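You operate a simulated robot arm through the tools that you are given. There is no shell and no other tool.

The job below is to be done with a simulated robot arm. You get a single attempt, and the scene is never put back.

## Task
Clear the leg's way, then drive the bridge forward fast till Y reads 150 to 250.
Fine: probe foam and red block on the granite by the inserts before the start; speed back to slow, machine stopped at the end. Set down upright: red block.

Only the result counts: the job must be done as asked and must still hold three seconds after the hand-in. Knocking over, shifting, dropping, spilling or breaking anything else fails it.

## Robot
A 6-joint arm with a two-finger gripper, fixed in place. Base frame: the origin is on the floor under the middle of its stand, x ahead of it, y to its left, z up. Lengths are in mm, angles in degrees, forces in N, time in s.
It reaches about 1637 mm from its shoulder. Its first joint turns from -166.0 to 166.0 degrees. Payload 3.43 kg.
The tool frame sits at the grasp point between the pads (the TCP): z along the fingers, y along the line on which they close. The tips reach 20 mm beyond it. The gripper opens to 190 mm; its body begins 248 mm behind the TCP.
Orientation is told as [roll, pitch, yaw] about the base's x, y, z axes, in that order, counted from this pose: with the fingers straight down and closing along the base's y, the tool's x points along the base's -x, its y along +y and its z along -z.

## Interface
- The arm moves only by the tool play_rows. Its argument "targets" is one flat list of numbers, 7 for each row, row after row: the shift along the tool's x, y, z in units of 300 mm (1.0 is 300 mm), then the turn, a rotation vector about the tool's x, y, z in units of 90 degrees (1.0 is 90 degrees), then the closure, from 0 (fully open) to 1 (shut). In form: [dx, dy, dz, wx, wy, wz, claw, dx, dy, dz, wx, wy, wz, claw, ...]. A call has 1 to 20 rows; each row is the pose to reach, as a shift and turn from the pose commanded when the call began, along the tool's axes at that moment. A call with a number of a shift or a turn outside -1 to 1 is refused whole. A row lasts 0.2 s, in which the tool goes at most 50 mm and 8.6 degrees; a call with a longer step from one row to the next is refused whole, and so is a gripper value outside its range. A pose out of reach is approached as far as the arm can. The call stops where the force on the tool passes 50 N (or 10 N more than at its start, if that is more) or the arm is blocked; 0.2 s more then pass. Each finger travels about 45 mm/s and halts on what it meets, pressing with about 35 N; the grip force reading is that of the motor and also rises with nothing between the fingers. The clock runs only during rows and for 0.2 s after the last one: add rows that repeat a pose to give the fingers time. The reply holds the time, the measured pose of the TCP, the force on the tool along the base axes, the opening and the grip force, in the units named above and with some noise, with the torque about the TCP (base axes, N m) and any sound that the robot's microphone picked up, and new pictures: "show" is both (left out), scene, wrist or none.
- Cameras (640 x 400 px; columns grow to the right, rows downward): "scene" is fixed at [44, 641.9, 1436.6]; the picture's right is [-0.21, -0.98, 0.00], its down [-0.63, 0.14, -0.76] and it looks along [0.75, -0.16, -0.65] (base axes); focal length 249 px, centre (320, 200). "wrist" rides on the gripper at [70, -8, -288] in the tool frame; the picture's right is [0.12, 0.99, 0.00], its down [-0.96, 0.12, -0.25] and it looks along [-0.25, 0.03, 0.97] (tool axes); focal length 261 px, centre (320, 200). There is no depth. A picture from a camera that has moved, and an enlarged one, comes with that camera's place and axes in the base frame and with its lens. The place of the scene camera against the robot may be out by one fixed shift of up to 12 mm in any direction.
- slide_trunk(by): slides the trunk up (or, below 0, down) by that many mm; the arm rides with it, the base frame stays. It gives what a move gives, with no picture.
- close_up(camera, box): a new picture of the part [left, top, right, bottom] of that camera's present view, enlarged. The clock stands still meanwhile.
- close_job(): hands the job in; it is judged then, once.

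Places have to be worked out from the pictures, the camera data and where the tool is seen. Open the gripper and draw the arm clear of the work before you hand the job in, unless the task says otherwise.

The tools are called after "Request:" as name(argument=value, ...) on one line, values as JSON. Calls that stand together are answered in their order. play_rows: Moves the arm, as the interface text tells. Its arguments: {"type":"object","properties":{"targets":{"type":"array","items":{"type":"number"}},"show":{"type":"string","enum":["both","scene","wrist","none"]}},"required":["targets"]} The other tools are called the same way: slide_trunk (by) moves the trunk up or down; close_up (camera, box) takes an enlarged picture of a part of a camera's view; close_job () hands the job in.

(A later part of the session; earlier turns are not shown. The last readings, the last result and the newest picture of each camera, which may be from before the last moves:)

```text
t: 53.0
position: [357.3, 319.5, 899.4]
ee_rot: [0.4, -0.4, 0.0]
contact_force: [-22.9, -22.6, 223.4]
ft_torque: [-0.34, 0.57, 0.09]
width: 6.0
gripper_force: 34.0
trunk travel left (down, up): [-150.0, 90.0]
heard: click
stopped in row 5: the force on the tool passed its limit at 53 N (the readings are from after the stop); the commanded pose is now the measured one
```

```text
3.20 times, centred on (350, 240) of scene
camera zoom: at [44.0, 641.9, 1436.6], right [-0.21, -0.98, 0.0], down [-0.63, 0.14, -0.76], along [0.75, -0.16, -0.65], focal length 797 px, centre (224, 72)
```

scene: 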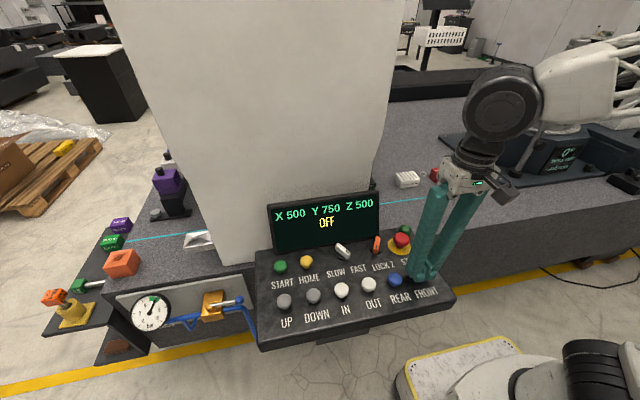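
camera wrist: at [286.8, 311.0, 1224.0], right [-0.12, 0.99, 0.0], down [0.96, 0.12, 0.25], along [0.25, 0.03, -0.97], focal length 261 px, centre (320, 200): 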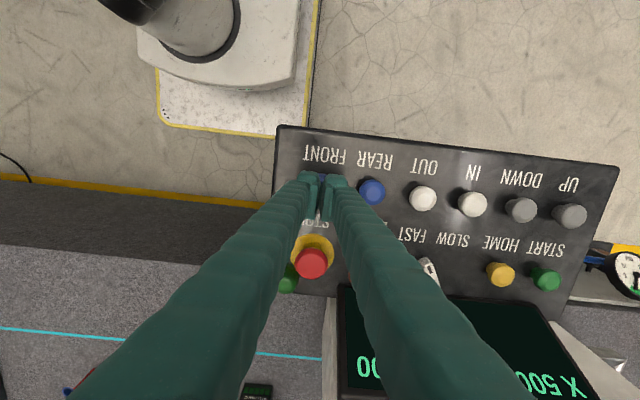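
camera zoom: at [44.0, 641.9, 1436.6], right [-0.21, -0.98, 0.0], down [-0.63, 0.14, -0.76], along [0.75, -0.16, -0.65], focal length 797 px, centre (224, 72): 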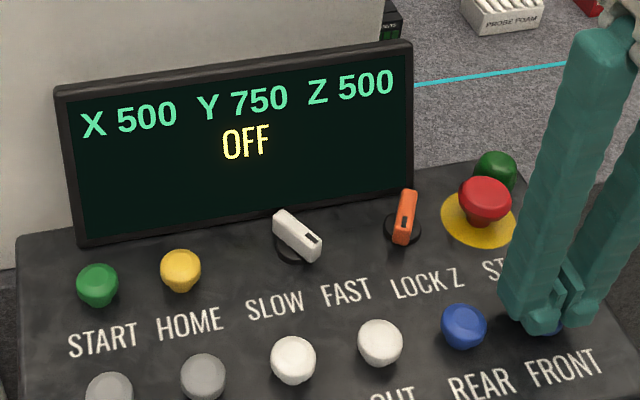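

FRONT clicked and the display now says OFF, so the drives aren't enabled. I pressed harder than intended, because that button sits a bit higher than I estimated. I'll back off at once.

Request:
play_rows(targets=[0, 0, -0.05, 0, 0, 0, 1, 0, 0, -0.15, 0, 0, 0, 1, 0, 0, -0.2, 0, 0, 0, 1], show="both")

Request:
close_up(camera="scene", box=[250, 180, 450, 300])

```text
t: 53.8
position: [356.6, 320.3, 953.8]
ee_rot: [0.1, -0.1, 0.1]
contact_force: [0.7, -0.5, -0.1]
ft_torque: [-0.03, 0.02, -0.02]
width: 0.0
gripper_force: 34.1
trunk travel left (down, up): [-150.0, 90.0]
camera wrist: at [286.9, 311.0, 1241.5], right [-0.12, 0.99, 0.0], down [0.96, 0.12, 0.25], along [0.25, 0.03, -0.97], focal length 261 px, centre (320, 200)
```

scene: 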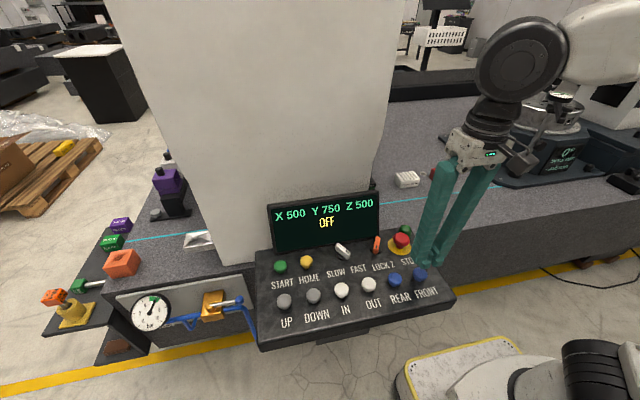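
wrist: 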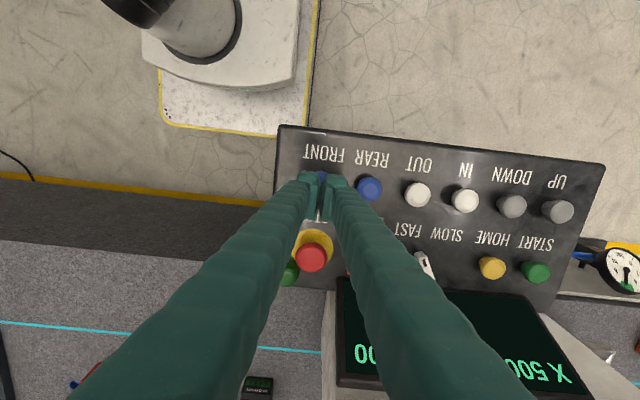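

```text
3.20 times, centred on (350, 240) of scene
camera zoom: at [44.0, 641.9, 1436.6], right [-0.21, -0.98, 0.0], down [-0.63, 0.14, -0.76], along [0.75, -0.16, -0.65], focal length 797 px, centre (224, 72)
```

zoom: 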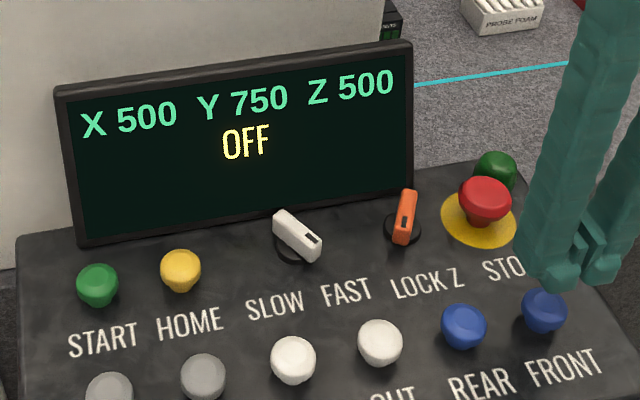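

Each press seems to report why it was refused: START gave STOP and FRONT gave OFF. That suggests the red STOP mushroom is latched in, so I'll look at it closely.

Request:
close_up(camera="wrist", box=[270, 215, 350, 305])

Request:
close_up(camera="scene", box=[375, 215, 425, 265])

```text
4.44 times, centred on (310, 260) of wrist
camera zoom: at [286.9, 311.0, 1241.5], right [-0.12, 0.99, 0.0], down [0.96, 0.12, 0.25], along [0.25, 0.03, -0.97], focal length 1158 px, centre (364, -67)
```

zoom: 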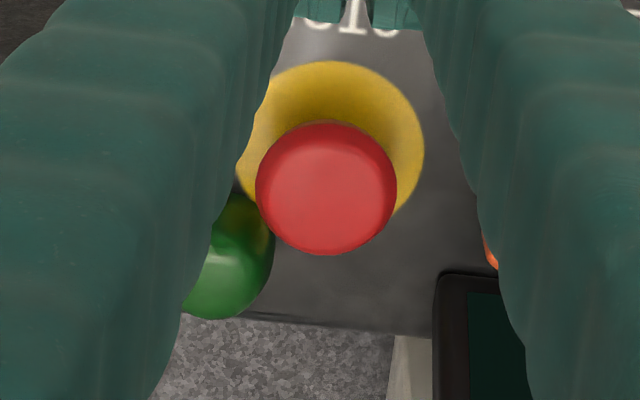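

```text
8.00 times, centred on (400, 240) of scene
camera zoom: at [44.0, 641.9, 1436.6], right [-0.21, -0.98, 0.0], down [-0.63, 0.14, -0.76], along [0.75, -0.16, -0.65], focal length 1992 px, centre (-320, -120)
```

zoom: 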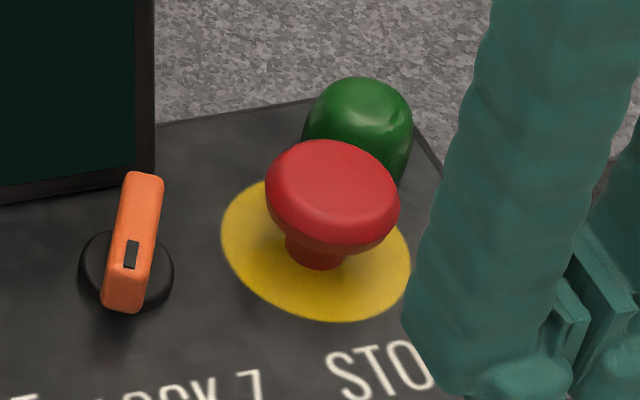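

The picture alone doesn't settle whether it's latched. I'll press START again, because if the message goes from OFF back to STOP, then the STOP mushroom is blocking the start.

Request:
play_rows(targets=[-0.05, 0.15, 0, 0, 0, 0, 1, -0.1, 0.3, 0, 0, 0, 0, 1, -0.15, 0.45, 0, 0, 0, 0, 1, -0.2, 0.6, 0, 0, 0, 0, 1, -0.25, 0.75, 0, 0, 0, 0, 1, -0.3, 0.9, 0, 0, 0, 0, 1, -0.333, 1.0, 0, 0, 0, 0, 1], show="none")

Request:
play_rows(targets=[0, 0.1, 0, 0, 0, 0, 1, 0, 0.164, 0.03, 0, 0, 0, 1, 0, 0.164, 0.1, 0, 0, 0, 1, 0, 0.164, 0.1, 0, 0, 0, 1], show="wrist")

```text
t: 55.4
position: [457.5, 620.0, 957.2]
ee_rot: [0.1, 0.0, 0.1]
contact_force: [0.1, -0.8, 0.9]
ft_torque: [0.1, -0.05, -0.02]
width: 0.1
gripper_force: 34.5
trunk travel left (down, up): [-150.0, 90.0]
```

```text
t: 56.4
position: [456.9, 668.9, 924.5]
ee_rot: [0.1, 0.0, 0.0]
contact_force: [-0.1, -0.9, 0.1]
ft_torque: [0.01, -0.03, -0.02]
width: 0.0
gripper_force: 34.1
trunk travel left (down, up): [-150.0, 90.0]
camera wrist: at [386.5, 660.3, 1213.2], right [-0.12, 0.99, 0.0], down [0.96, 0.12, 0.25], along [0.25, 0.03, -0.97], focal length 261 px, centre (320, 200)
```

wrist: 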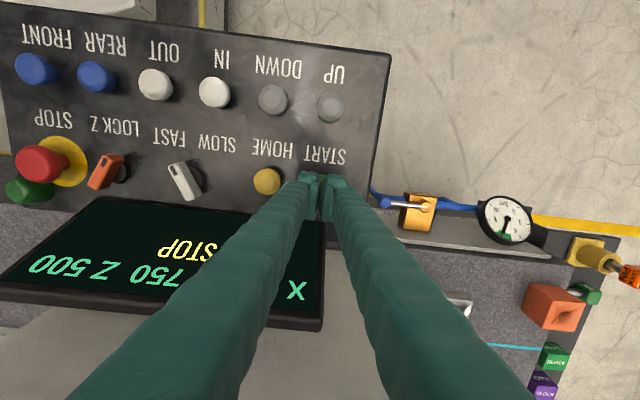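

OFF was only a temporary message and the resting state is back to STOP. I'll press START again and hold it for longer to see if that makes a difference.

Request:
play_rows(targets=[0, 0.002, 0.06, 0, 0, 0, 1, 0, 0.002, 0.075, 0, 0, 0, 1, 0, 0.002, 0.082, 0, 0, 0, 1, 0, 0.002, 0.089, 0, 0, 0, 1, 0, 0.002, 0.094, 0, 0, 0, 1, 0, 0.002, 0.096, 0, 0, 0, 1, 0, 0.002, 0.096, 0, 0, 0, 1, 0, 0.002, 0.096, 0, 0, 0, 1, 0, 0.002, 0.096, 0, 0, 0, 1, 0, 0.002, 0.096, 0, 0, 0, 1], show="both")

Request:
close_up(camera="scene", box=[250, 180, 450, 300])

```text
t: 58.6
position: [455.9, 668.9, 897.6]
ee_rot: [0.1, -0.2, 0.0]
contact_force: [8.1, 9.2, 32.1]
ft_torque: [0.11, -0.04, -0.02]
width: 6.0
gripper_force: 34.6
trunk travel left (down, up): [-150.0, 90.0]
heard: click
camera wrist: at [386.0, 660.5, 1185.2], right [-0.12, 0.99, 0.0], down [0.96, 0.11, 0.25], along [0.25, 0.03, -0.97], focal length 261 px, centre (320, 200)
```

scene: 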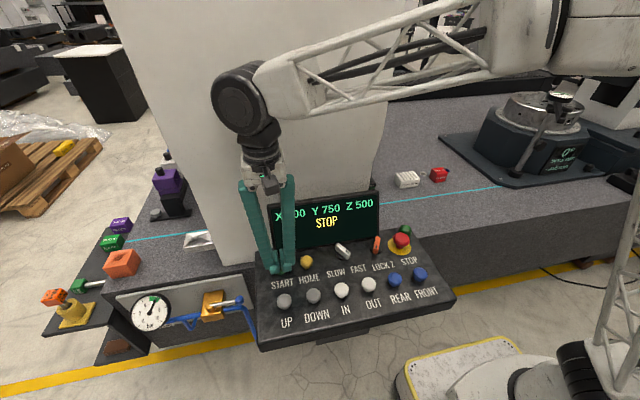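
wrist: 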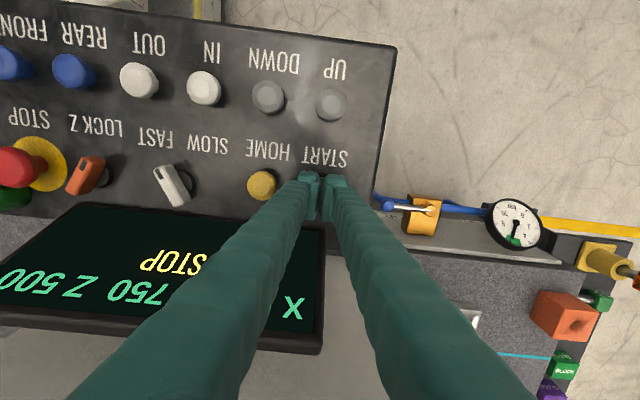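

```text
3.20 times, centred on (350, 240) of scene
camera zoom: at [44.0, 641.9, 1436.6], right [-0.21, -0.98, 0.0], down [-0.63, 0.14, -0.76], along [0.75, -0.16, -0.65], focal length 797 px, centre (224, 72)
```

zoom: 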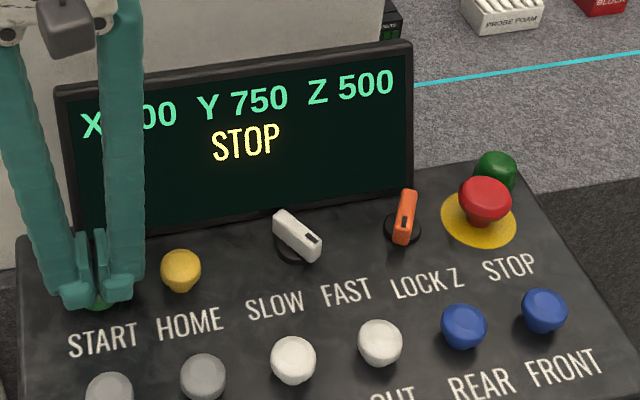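

Still STOP with START fully pressed, so the mushroom very likely has to be released first. I'll raise and go above STOP with the fingers open to see how I can grip it between the lamp, the display and LOCK Z.

Request:
play_rows(targets=[0, 0, -0.1, 0, 0, 0, 1, 0, 0, -0.25, 0, 0, 0, 1, 0, -0.1, -0.3, 0, 0, 0, 1, 0, -0.25, -0.33, 0, 0, 0, 0.9, 0, -0.4, -0.33, 0, 0, 0, 0.8, 0, -0.55, -0.33, 0, 0, 0, 0.7, 0, -0.7, -0.33, 0, 0, 0, 0.6, 0, -0.85, -0.33, 0, 0, 0, 0.55, 0, -1.0, -0.33, 0, 0, 0, 0.55], show="none")

Request:
play_rows(targets=[0, -0.1, 0, 0, 0, 0, 0.55, 0, -0.163, 0, 0, 0, 0, 0.55, 0, -0.163, 0, 0, 0, 0, 0.55], show="both")

Request:
close_up(camera="wrist", box=[240, 100, 400, 260])

```text
t: 60.6
position: [457.3, 370.5, 994.1]
ee_rot: [0.1, -0.1, 0.0]
contact_force: [0.8, 0.7, -0.3]
ft_torque: [-0.15, 0.08, 0.01]
width: 85.4
gripper_force: 0.1
trunk travel left (down, up): [-150.0, 90.0]
```

```text
t: 61.4
position: [454.9, 320.8, 994.2]
ee_rot: [0.0, -0.1, 0.0]
contact_force: [0.1, 0.1, -0.4]
ft_torque: [0.01, -0.01, -0.02]
width: 85.3
gripper_force: 0.0
trunk travel left (down, up): [-150.0, 90.0]
camera wrist: at [385.7, 311.4, 1282.9], right [-0.12, 0.99, 0.0], down [0.96, 0.12, 0.25], along [0.25, 0.03, -0.97], focal length 261 px, centre (320, 200)
```

scene: 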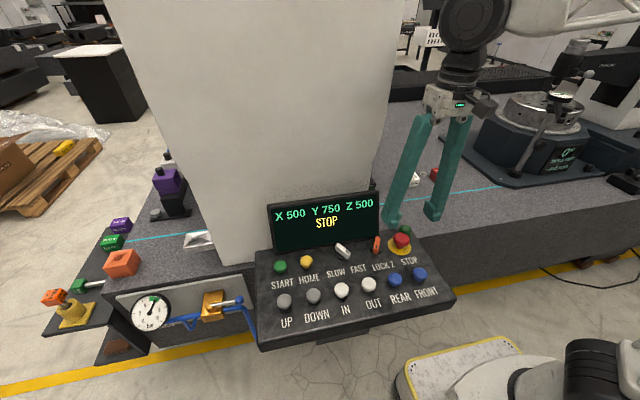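
wrist: 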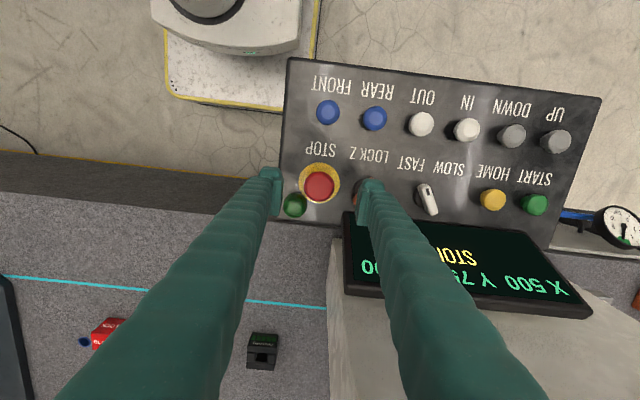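

```text
2.50 times, centred on (320, 180) of wrist
camera zoom: at [385.7, 311.4, 1282.9], right [-0.12, 0.99, 0.0], down [0.96, 0.12, 0.25], along [0.25, 0.03, -0.97], focal length 652 px, centre (320, 250)
```

zoom: 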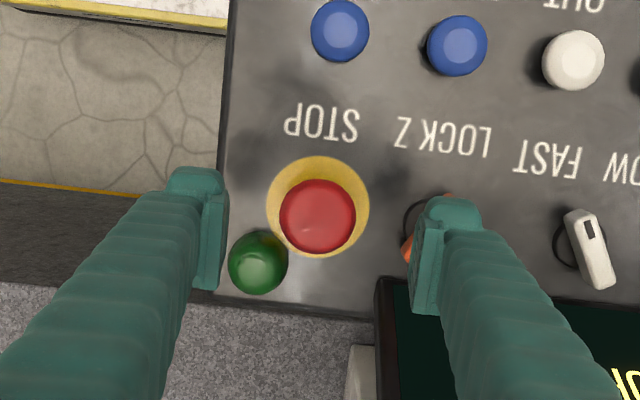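

The STOP cap is about 47 mm across at (466.5,320) with its top at z≈888. The lamp is at (500,286) and the display corner near (506,364). A grip along a 45° diagonal fits between them, so I'll turn to yaw −45° with a 62 mm opening.

Request:
play_rows(targets=[-0.006, 0, 0, 0, 0, 0.083, 0.6, -0.013, -0.001, 0.0, 0, 0, 0.167, 0.67, -0.02, -0.001, 0.05, 0, 0, 0.25, 0.67, -0.026, -0.002, 0.1, 0, 0, 0.333, 0.67, -0.033, -0.003, 0.15, 0, 0, 0.417, 0.67, -0.039, -0.003, 0.2, 0, 0, 0.5, 0.67, -0.039, -0.003, 0.2, 0, 0, 0.5, 0.67], show="both")

Request:
close_up(camera="wrist", box=[240, 100, 400, 260])

Request:
close_up(camera="scene", box=[350, 180, 470, 280])

```text
t: 63.0
position: [469.3, 318.7, 934.9]
ee_rot: [0.2, 0.0, -45.2]
contact_force: [0.1, -0.3, 0.1]
ft_torque: [-0.01, 0.01, -0.01]
width: 62.7
gripper_force: 0.1
trunk travel left (down, up): [-150.0, 90.0]
camera wrist: at [413.0, 363.4, 1222.4], right [0.62, 0.79, 0.0], down [0.76, -0.6, 0.25], along [0.2, -0.15, -0.97], focal length 261 px, centre (320, 200)
```

scene: 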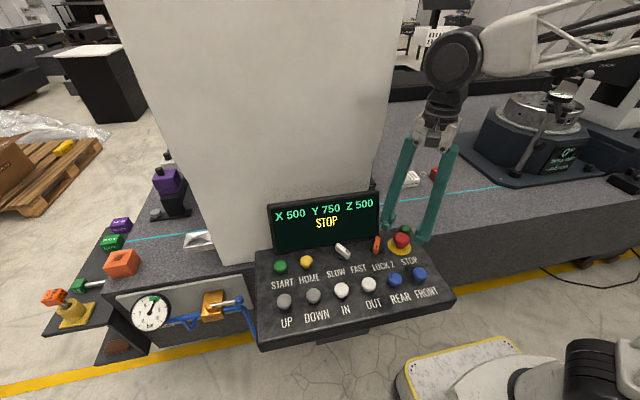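
wrist: 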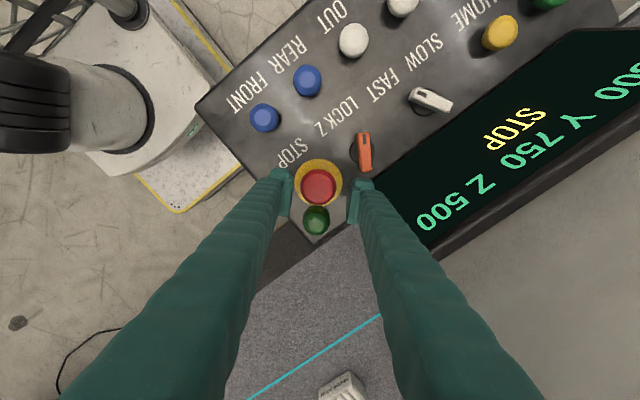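

```text
2.50 times, centred on (320, 180) of wrist
camera zoom: at [413.0, 363.4, 1222.4], right [0.62, 0.79, 0.0], down [0.76, -0.6, 0.25], along [0.2, -0.15, -0.97], focal length 652 px, centre (320, 250)
```

zoom: 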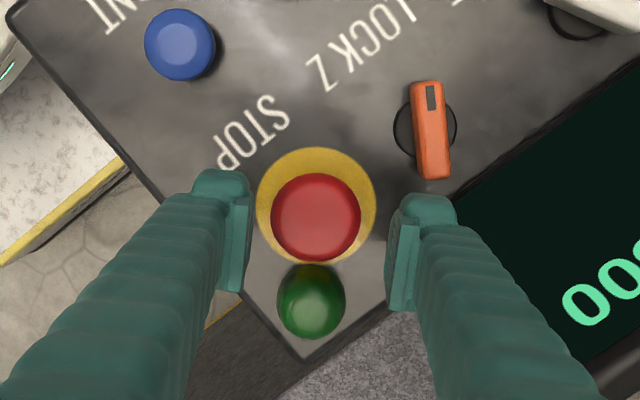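

```text
4.00 times, centred on (410, 230) of scene
camera zoom: at [44.0, 641.9, 1436.6], right [-0.21, -0.98, 0.0], down [-0.63, 0.14, -0.76], along [0.75, -0.16, -0.65], focal length 996 px, centre (-40, 80)
```

zoom: 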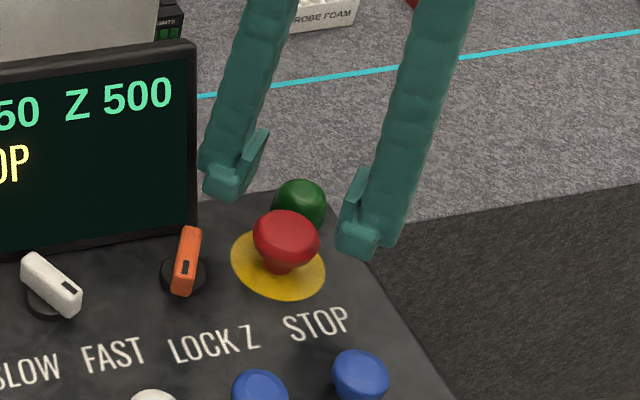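

The cap is centred between the fingers to within about 2 mm. I'll trim that and descend around it, keeping the tips above the panel.

Request:
play_rows(targets=[0.006, -0.004, 0.04, 0, 0, 0, 0.67, 0.011, -0.007, 0.08, 0, 0, 0, 0.67, 0.011, -0.007, 0.11, 0, 0, 0, 0.67, 0.011, -0.007, 0.137, 0, 0, 0, 0.67, 0.011, -0.007, 0.137, 0, 0, 0, 0.67], show="both")

Request:
close_up(camera="wrist", box=[240, 100, 400, 260])

Request:
close_up(camera="scene", box=[350, 180, 470, 280])

```text
t: 64.2
position: [463.9, 320.5, 894.0]
ee_rot: [0.2, 0.0, -45.1]
contact_force: [0.0, -0.3, 0.7]
ft_torque: [0.0, 0.01, -0.03]
width: 62.6
gripper_force: 0.1
trunk travel left (down, up): [-150.0, 90.0]
camera wrist: at [408.8, 364.2, 1181.7], right [0.62, 0.79, 0.0], down [0.76, -0.6, 0.25], along [0.2, -0.15, -0.97], focal length 261 px, centre (320, 200)
```

scene: 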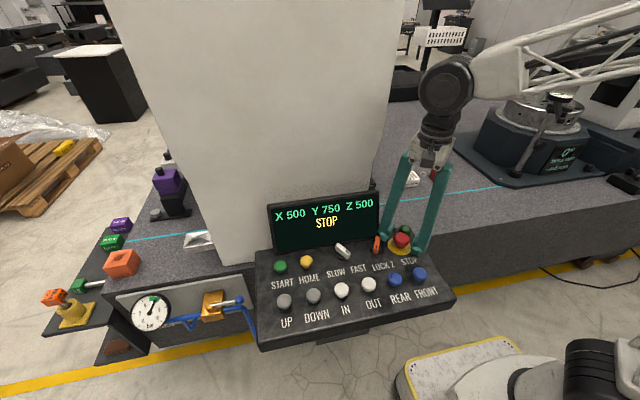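
wrist: 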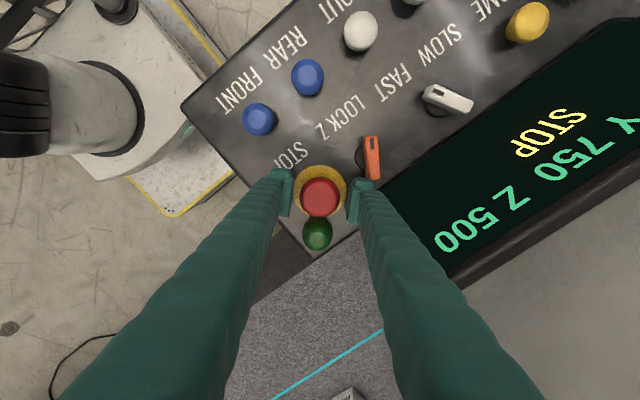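

```text
2.50 times, centred on (320, 180) of wrist
camera zoom: at [408.8, 364.2, 1181.7], right [0.62, 0.79, 0.0], down [0.76, -0.6, 0.25], along [0.2, -0.15, -0.97], focal length 652 px, centre (320, 250)
```

zoom: 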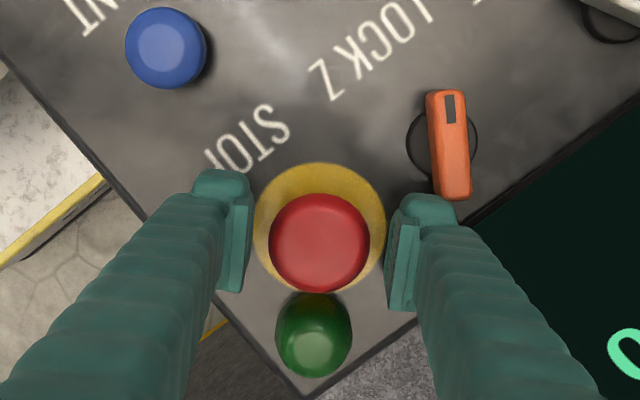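

```text
4.00 times, centred on (410, 230) of scene
camera zoom: at [44.0, 641.9, 1436.6], right [-0.21, -0.98, 0.0], down [-0.63, 0.14, -0.76], along [0.75, -0.16, -0.65], focal length 996 px, centre (-40, 80)
```

zoom: 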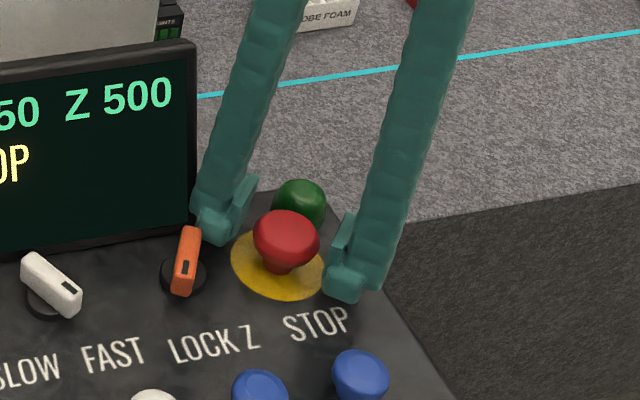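

The fingers straddle the cap cleanly, with the LOCK Z lever, lamp and display all clear. I'll close on the cap.

Request:
play_rows(targets=[0, 0, 0, 0, 0, 0, 0.72, 0, 0, 0, 0, 0, 0, 0.76, 0, 0, 0, 0, 0, 0, 0.82, 0, 0, 0, 0, 0, 0, 0.85, 0, 0, 0, 0, 0, 0, 0.85], show="wrist")

```text
t: 65.4
position: [464.8, 321.2, 893.1]
ee_rot: [0.2, 0.0, -44.9]
contact_force: [-3.1, -3.5, -0.1]
ft_torque: [-0.03, 0.01, 0.37]
width: 45.7
gripper_force: 45.0
trunk travel left (down, up): [-150.0, 90.0]
camera wrist: at [408.7, 364.1, 1181.8], right [0.62, 0.79, 0.0], down [0.76, -0.6, 0.25], along [0.2, -0.15, -0.97], focal length 261 px, centre (320, 200)
```

wrist: 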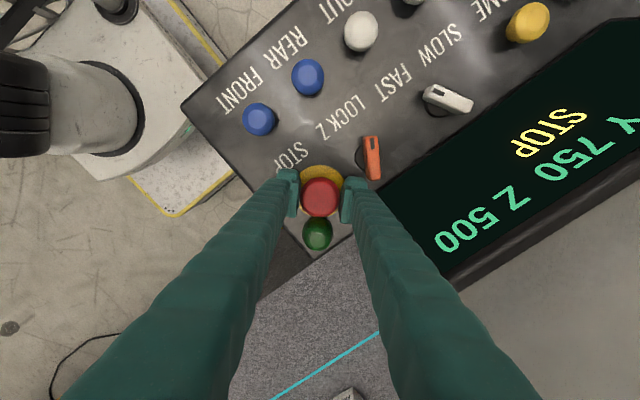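

The cap is gripped at 45.7 mm. I'll twist it clockwise, the usual way to release a stop button, by about 40° while staying short of the lamp.

Request:
play_rows(targets=[0, 0, 0, 0, 0, 0.08, 0.85, 0, 0, 0, 0, 0, 0.16, 0.85, 0, 0, 0, 0, 0, 0.24, 0.85, 0, 0, 0, 0, 0, 0.32, 0.85, 0, 0, 0, 0, 0, 0.4, 0.85, 0, 0, 0, 0, 0, 0.42, 0.85], show="both")

Request:
close_up(camera="scene", box=[250, 180, 450, 300])

```text
t: 66.8
position: [465.1, 322.5, 894.0]
ee_rot: [0.2, 0.2, -82.8]
contact_force: [-5.3, 27.7, 0.5]
ft_torque: [0.22, -0.14, 2.27]
width: 46.0
gripper_force: 44.6
trunk travel left (down, up): [-150.0, 90.0]
camera wrist: at [447.2, 391.0, 1182.1], right [0.97, 0.24, 0.0], down [0.23, -0.94, 0.24], along [0.06, -0.24, -0.97], focal length 261 px, centre (320, 200)
```

scene: 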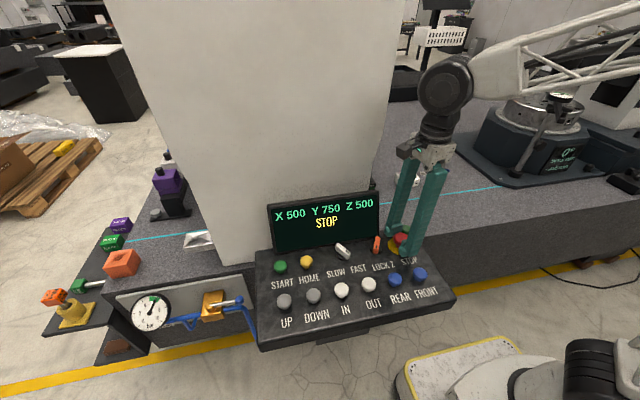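
wrist: 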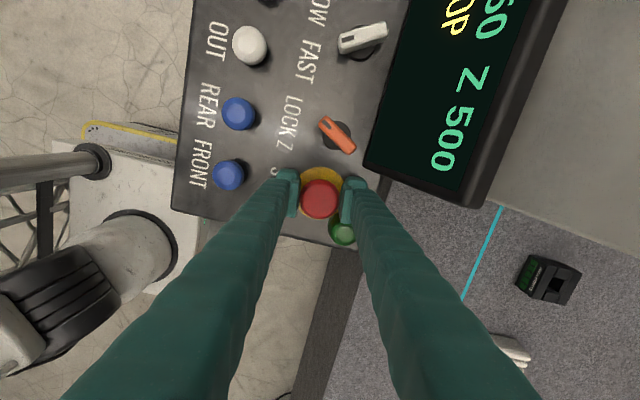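

```text
3.20 times, centred on (350, 240) of scene
camera zoom: at [44.0, 641.9, 1436.6], right [-0.21, -0.98, 0.0], down [-0.63, 0.14, -0.76], along [0.75, -0.16, -0.65], focal length 797 px, centre (224, 72)
```

zoom: 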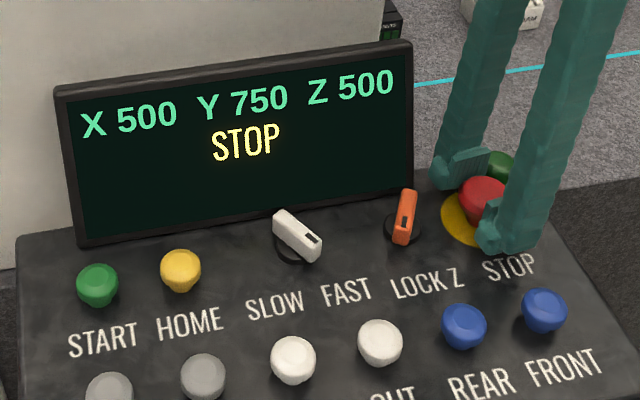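

There's a twist torque of 2.3 N·m and a side force as the finger nears the lamp, but the display hasn't changed. I'll turn back a little and try pulling the cap up.

Request:
play_rows(targets=[0, 0, 0, 0, 0, -0.08, 0.9, 0, 0, 0, 0, 0, -0.16, 0.9, 0, 0, -0.007, 0, 0, -0.16, 0.9, 0, 0, -0.014, 0, 0, -0.16, 0.9, 0, 0, -0.021, 0, 0, -0.16, 0.9, 0, 0, -0.028, 0, 0, -0.16, 0.9], show="both")

Request:
close_up(camera="scene", box=[250, 180, 450, 300])

Request:
close_up(camera="wrist", box=[260, 140, 380, 250])

```text
t: 68.2
position: [465.3, 321.0, 901.5]
ee_rot: [0.3, 0.1, -68.3]
contact_force: [16.7, -30.7, 3.1]
ft_torque: [-0.44, -0.18, -0.72]
width: 45.2
gripper_force: 44.8
trunk travel left (down, up): [-150.0, 90.0]
camera wrist: at [431.0, 381.9, 1190.4], right [0.88, 0.48, 0.0], down [0.46, -0.85, 0.25], along [0.12, -0.22, -0.97], focal length 261 px, centre (320, 200)
```

scene: 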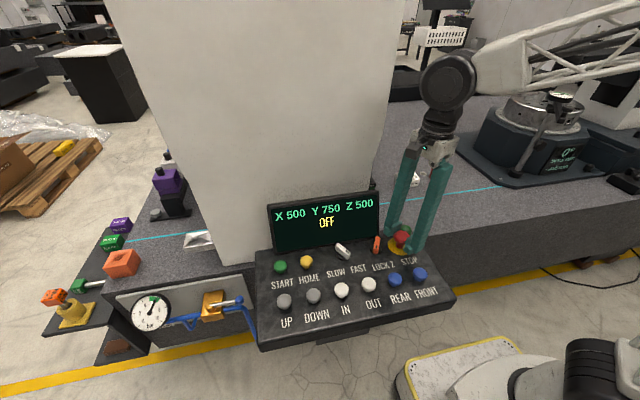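
wrist: 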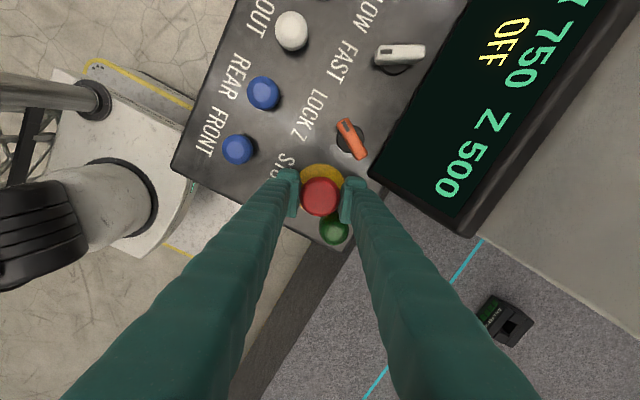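

```text
3.20 times, centred on (350, 240) of scene
camera zoom: at [44.0, 641.9, 1436.6], right [-0.21, -0.98, 0.0], down [-0.63, 0.14, -0.76], along [0.75, -0.16, -0.65], focal length 797 px, centre (224, 72)
```

zoom: 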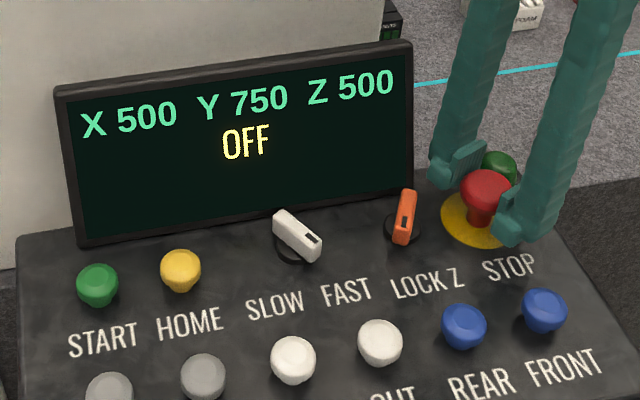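

```text
3.64 times, centred on (320, 195) of wrist
camera zoom: at [431.0, 381.9, 1190.4], right [0.88, 0.48, 0.0], down [0.46, -0.85, 0.25], along [0.12, -0.22, -0.97], focal length 948 px, centre (320, 218)
```

zoom: 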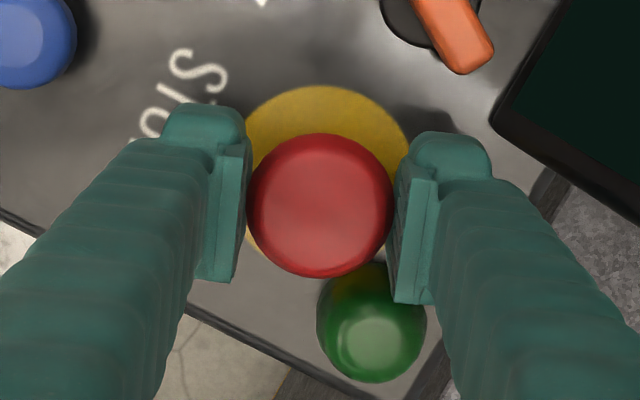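

Pulling the cap released it, and the display now reads OFF. I'll open the fingers and rise.

Request:
play_rows(targets=[0, 0, 0, 0, 0, 0, 0.76, 0, 0, 0, 0, 0, 0, 0.7, 0, 0, 0, 0, 0, 0, 0.67, 0, 0, -0.03, 0, 0, 0, 0.67, 0, 0, -0.15, 0, 0, 0, 0.67, 0, 0, -0.28, 0, 0, 0, 0.67], show="both")

Request:
close_up(camera="scene", box=[250, 180, 450, 300])

```text
t: 69.6
position: [465.0, 321.1, 986.9]
ee_rot: [0.0, 0.2, -68.3]
contact_force: [0.3, 0.5, 0.1]
ft_torque: [-0.05, 0.03, 0.01]
width: 62.6
gripper_force: 0.1
trunk travel left (down, up): [-150.0, 90.0]
camera wrist: at [430.4, 383.0, 1274.9], right [0.88, 0.48, 0.0], down [0.46, -0.85, 0.25], along [0.12, -0.22, -0.97], focal length 261 px, centre (320, 200)
```

scene: 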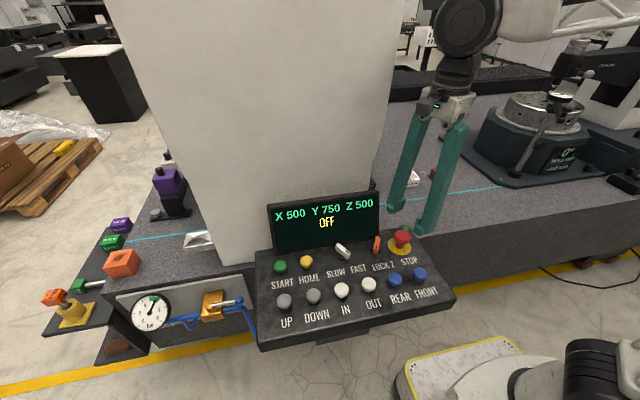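
wrist: 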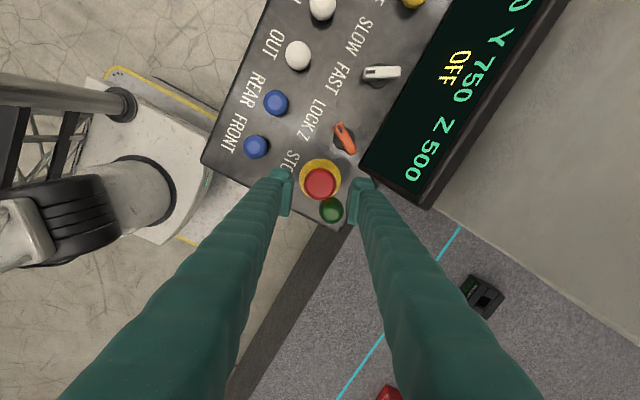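

```text
3.20 times, centred on (350, 240) of scene
camera zoom: at [44.0, 641.9, 1436.6], right [-0.21, -0.98, 0.0], down [-0.63, 0.14, -0.76], along [0.75, -0.16, -0.65], focal length 797 px, centre (224, 72)
```

zoom: 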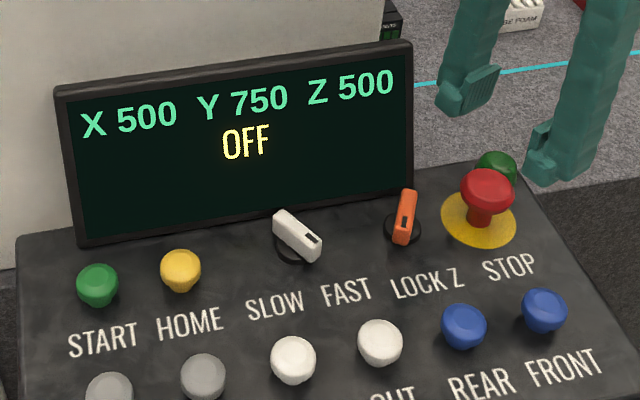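

STOP is released and the status is OFF. Now back to START, closing and straightening the gripper on the way.

Request:
play_rows(targets=[0.0976, 0.0354, 0, 0, 0, -0.0843, 0.75, 0.1951, 0.0709, 0, 0, 0, -0.1687, 0.85, 0.2927, 0.1063, 0, 0, 0, -0.253, 0.95, 0.3902, 0.1418, 0, 0, 0, -0.3373, 1, 0.4878, 0.1772, 0, 0, 0, -0.4217, 1, 0.5853, 0.2127, 0, 0, 0, -0.506, 1, 0.6829, 0.2481, 0, 0, 0, -0.5903, 1, 0.7804, 0.2836, 0, 0, 0, -0.6747, 1, 0.878, 0.319, 0, 0, 0, -0.759, 1], show="none")

```text
t: 71.6
position: [454.2, 602.0, 986.0]
ee_rot: [0.3, 0.0, 0.0]
contact_force: [0.1, 0.0, -0.4]
ft_torque: [0.11, -0.02, 0.06]
width: 0.0
gripper_force: 34.1
trunk travel left (down, up): [-150.0, 90.0]
```

Request:
play_rows(targets=[-0.004, 0.12, 0, 0, 0, 0, 1, -0.008, 0.225, 0.08, 0, 0, 0, 1, -0.008, 0.225, 0.18, 0, 0, 0, 1, -0.008, 0.225, 0.25, 0, 0, 0, 1, -0.008, 0.225, 0.275, 0, 0, 0, 1, -0.008, 0.225, 0.285, 0, 0, 0, 1, -0.008, 0.225, 0.292, 0, 0, 0, 1, -0.008, 0.225, 0.297, 0, 0, 0, 1], show="scene")

Request:
close_up(camera="scene", box=[250, 180, 450, 300])

```text
t: 73.4
position: [459.4, 669.9, 900.1]
ee_rot: [0.1, -0.2, 0.0]
contact_force: [5.8, 3.4, 17.7]
ft_torque: [0.06, -0.02, 0.02]
width: 5.8
gripper_force: 34.4
trunk travel left (down, up): [-150.0, 90.0]
heard: click
```

scene: 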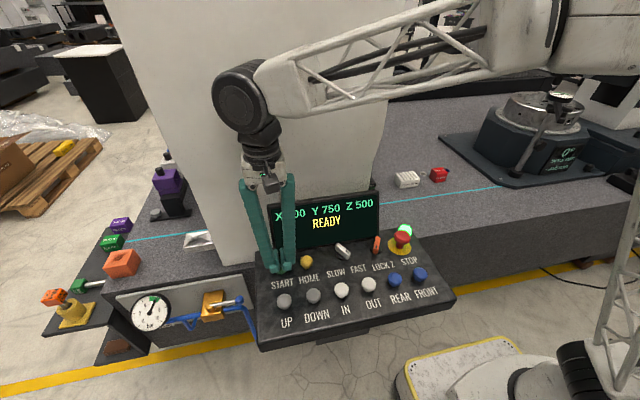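

```text
3.20 times, centred on (350, 240) of scene
camera zoom: at [44.0, 641.9, 1436.6], right [-0.21, -0.98, 0.0], down [-0.63, 0.14, -0.76], along [0.75, -0.16, -0.65], focal length 797 px, centre (224, 72)
```

zoom: 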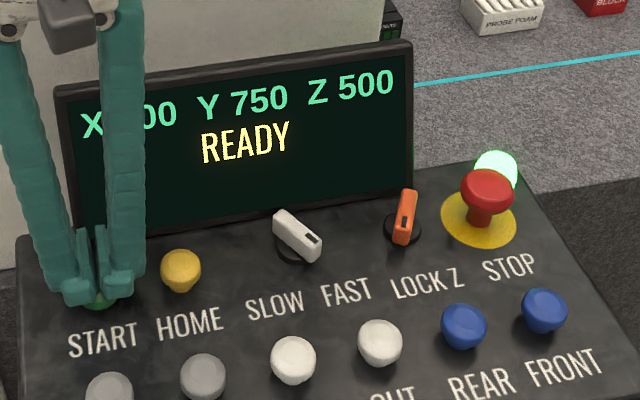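

READY, with the lamp lit. I'll rise off START and go to FRONT.

Request:
play_rows(targets=[0, 0, -0.08, 0, 0, 0, 1, 0, 0, -0.16, 0, 0, 0, 1, 0.05, -0.15, -0.17, 0, 0, 0, 1, 0.1, -0.3, -0.17, 0, 0, 0, 1, 0.15, -0.45, -0.17, 0, 0, 0, 1, 0.2, -0.6, -0.17, 0, 0, 0, 1, 0.25, -0.75, -0.17, 0, 0, 0, 1, 0.3, -0.9, -0.17, 0, 0, 0, 1, 0.335, -1.0, -0.17, 0, 0, 0, 1], show="none")

Request:
play_rows(targets=[0, -0.1, 0, 0, 0, 0, 1, 0, -0.167, 0, 0, 0, 0, 1, 0, -0.167, 0, 0, 0, 0, 1], show="both")

Request:
close_up(camera="scene", box=[250, 180, 450, 300])

```text
t: 75.4
position: [358.5, 368.9, 948.0]
ee_rot: [0.2, -0.1, -0.1]
contact_force: [0.4, 0.1, -0.5]
ft_torque: [-0.11, 0.06, -0.01]
width: 0.1
gripper_force: 34.4
trunk travel left (down, up): [-150.0, 90.0]
```

```text
t: 76.2
position: [356.4, 318.6, 947.5]
ee_rot: [0.2, -0.1, -0.1]
contact_force: [0.1, -1.2, 0.0]
ft_torque: [-0.02, 0.0, 0.01]
width: 0.0
gripper_force: 34.5
trunk travel left (down, up): [-150.0, 90.0]
camera wrist: at [287.1, 309.7, 1235.4], right [-0.12, 0.99, 0.0], down [0.96, 0.11, 0.25], along [0.25, 0.03, -0.97], focal length 261 px, centre (320, 200)
```

scene: 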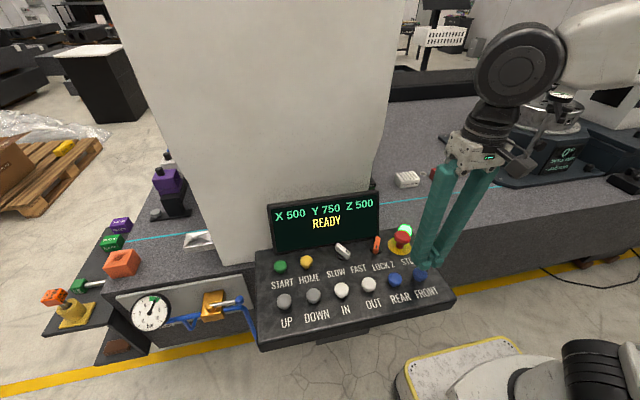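
wrist: 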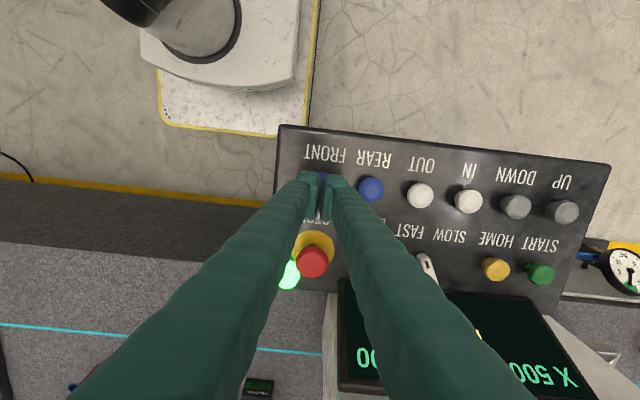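

```text
3.20 times, centred on (350, 240) of scene
camera zoom: at [44.0, 641.9, 1436.6], right [-0.21, -0.98, 0.0], down [-0.63, 0.14, -0.76], along [0.75, -0.16, -0.65], focal length 797 px, centre (224, 72)
```

zoom: 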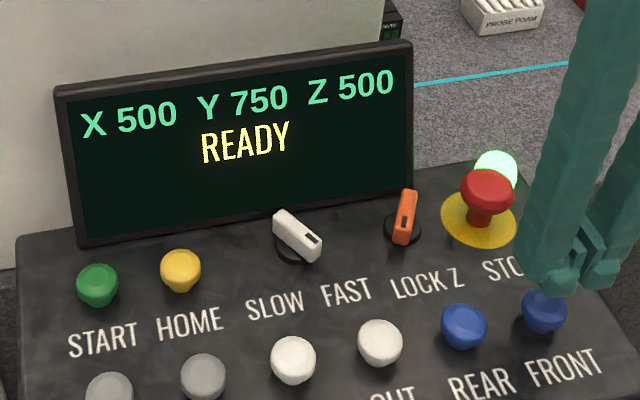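

Still READY. I'll lower onto FRONT in small steps this time and watch Y.

Request:
play_rows(targets=[0, 0.003, 0.1, 0, 0, 0, 1, 0, 0.003, 0.125, 0, 0, 0, 1, 0, 0.003, 0.135, 0, 0, 0, 1, 0, 0.003, 0.142, 0, 0, 0, 1, 0, 0.003, 0.147, 0, 0, 0, 1], show="scene")

Request:
close_up(camera="scene", box=[250, 180, 450, 300])

```text
t: 77.4
position: [358.4, 319.0, 903.4]
ee_rot: [0.1, -0.2, -0.1]
contact_force: [-0.3, -0.2, 0.7]
ft_torque: [0.01, 0.02, -0.02]
width: 5.9
gripper_force: 34.3
trunk travel left (down, up): [-150.0, 90.0]
```

scene: 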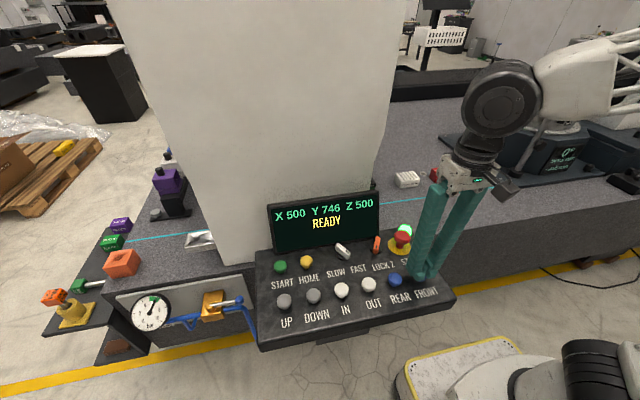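

```text
3.20 times, centred on (350, 240) of scene
camera zoom: at [44.0, 641.9, 1436.6], right [-0.21, -0.98, 0.0], down [-0.63, 0.14, -0.76], along [0.75, -0.16, -0.65], focal length 797 px, centre (224, 72)
```

zoom: 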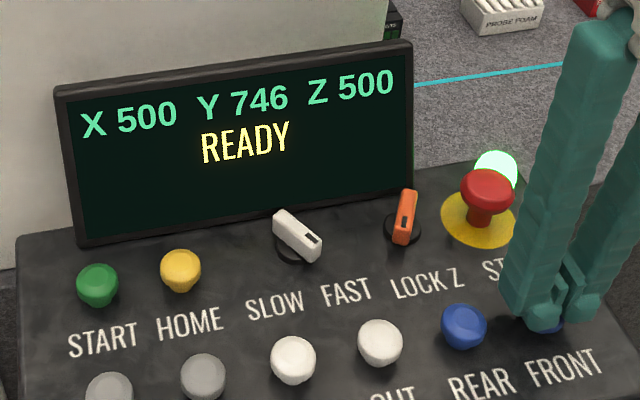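

Y dropped to 746, so FRONT drives the bridge the right way. I'll press 1 mm deeper and hold for about a second to find the speed.

Request:
play_rows(targets=[0, 0, 0.003, 0, 0, 0, 1, 0, 0, 0.003, 0, 0, 0, 1, 0, 0, 0.003, 0, 0, 0, 1], show="scene")

Request:
close_up(camera="scene", box=[250, 180, 450, 300])

```text
t: 78.2
position: [357.5, 318.7, 902.7]
ee_rot: [0.2, -0.1, -0.1]
contact_force: [-1.4, -1.4, 2.5]
ft_torque: [0.01, 0.0, -0.02]
width: 5.7
gripper_force: 33.7
trunk travel left (down, up): [-150.0, 90.0]
heard: click
```

scene: 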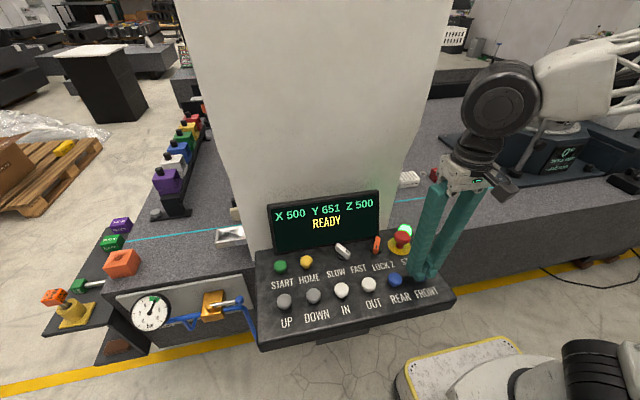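

```text
3.20 times, centred on (350, 240) of scene
camera zoom: at [44.0, 641.9, 1436.6], right [-0.21, -0.98, 0.0], down [-0.63, 0.14, -0.76], along [0.75, -0.16, -0.65], focal length 797 px, centre (224, 72)
```

zoom: 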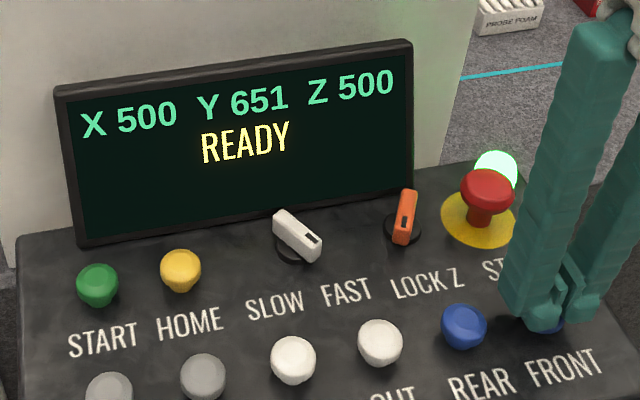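

Y 651 means roughly 120 mm/s in FAST. I'll keep holding for another 1.2 s, then check again.

Request:
play_rows(targets=[0, 0, 0, 0, 0, 0, 1, 0, 0, 0, 0, 0, 0, 1, 0, 0, 0, 0, 0, 0, 1, 0, 0, 0, 0, 0, 0, 1, 0, 0, 0, 0, 0, 0, 1], show="both")

Request:
close_up(camera="scene", box=[250, 180, 450, 300])

```text
t: 79.4
position: [358.3, 319.0, 901.8]
ee_rot: [0.1, -0.2, 0.0]
contact_force: [-0.7, -0.5, 1.3]
ft_torque: [-0.01, -0.01, 0.02]
width: 5.8
gripper_force: 34.7
trunk travel left (down, up): [-150.0, 90.0]
camera wrist: at [287.5, 310.7, 1190.5], right [-0.12, 0.99, 0.0], down [0.96, 0.11, 0.25], along [0.25, 0.03, -0.97], focal length 261 px, centre (320, 200)
```

scene: 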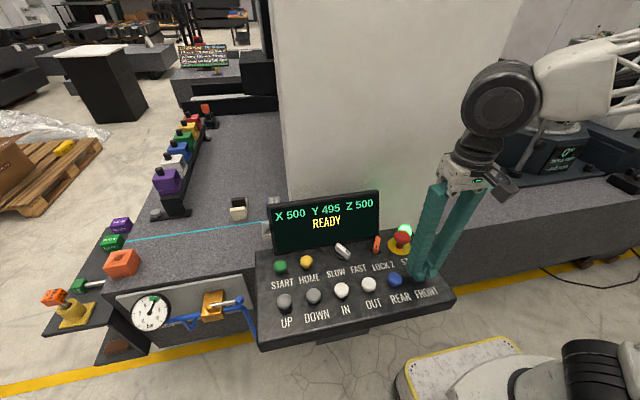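
wrist: 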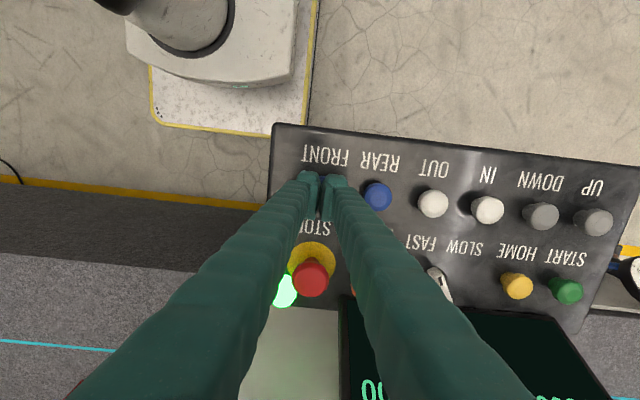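

```text
3.20 times, centred on (350, 240) of scene
camera zoom: at [44.0, 641.9, 1436.6], right [-0.21, -0.98, 0.0], down [-0.63, 0.14, -0.76], along [0.75, -0.16, -0.65], focal length 797 px, centre (224, 72)
```

zoom: 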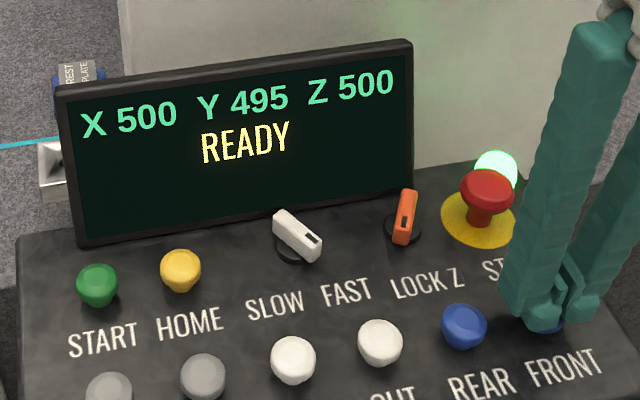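

Y 495 and steady at about 130 mm/s, with everything beside the leg clear. I'll hold 1.6 s more, which should reach about 287.

Request:
play_rows(targets=[0, 0, 0, 0, 0, 0, 1, 0, 0, 0, 0, 0, 0, 1, 0, 0, 0, 0, 0, 0, 1, 0, 0, 0, 0, 0, 0, 1, 0, 0, 0, 0, 0, 0, 1, 0, 0, 0, 0, 0, 0, 1, 0, 0, 0, 0, 0, 0, 1], show="both")

Request:
close_up(camera="scene", box=[250, 180, 450, 300])

```text
t: 81.0
position: [357.1, 319.6, 903.6]
ee_rot: [0.1, -0.1, -0.1]
contact_force: [0.3, -0.6, 2.4]
ft_torque: [-0.01, 0.03, 0.02]
width: 6.0
gripper_force: 34.2
trunk travel left (down, up): [-150.0, 90.0]
camera wrist: at [287.5, 310.7, 1190.6], right [-0.12, 0.99, 0.0], down [0.96, 0.11, 0.25], along [0.25, 0.03, -0.97], focal length 261 px, centre (320, 200)
```

scene: 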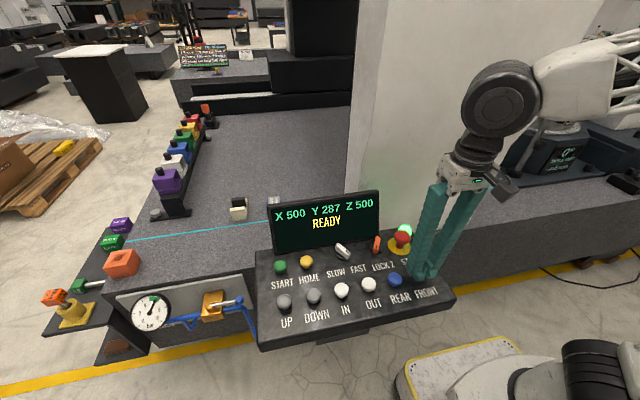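
wrist: 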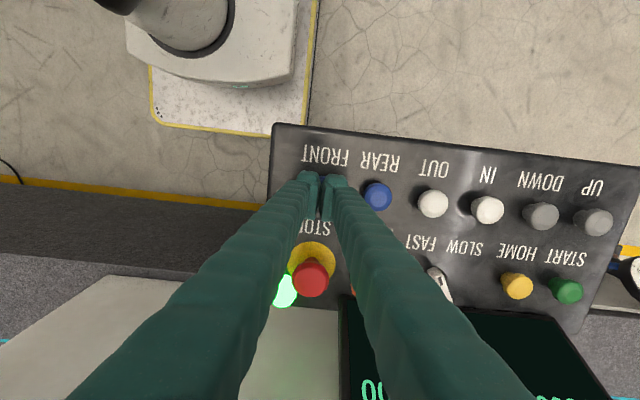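

```text
3.20 times, centred on (350, 240) of scene
camera zoom: at [44.0, 641.9, 1436.6], right [-0.21, -0.98, 0.0], down [-0.63, 0.14, -0.76], along [0.75, -0.16, -0.65], focal length 797 px, centre (224, 72)
```

zoom: 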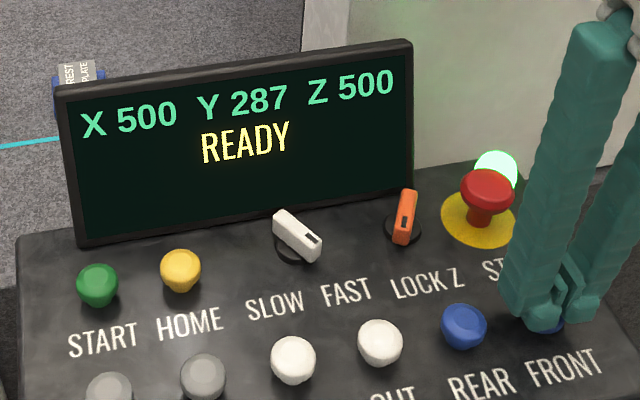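

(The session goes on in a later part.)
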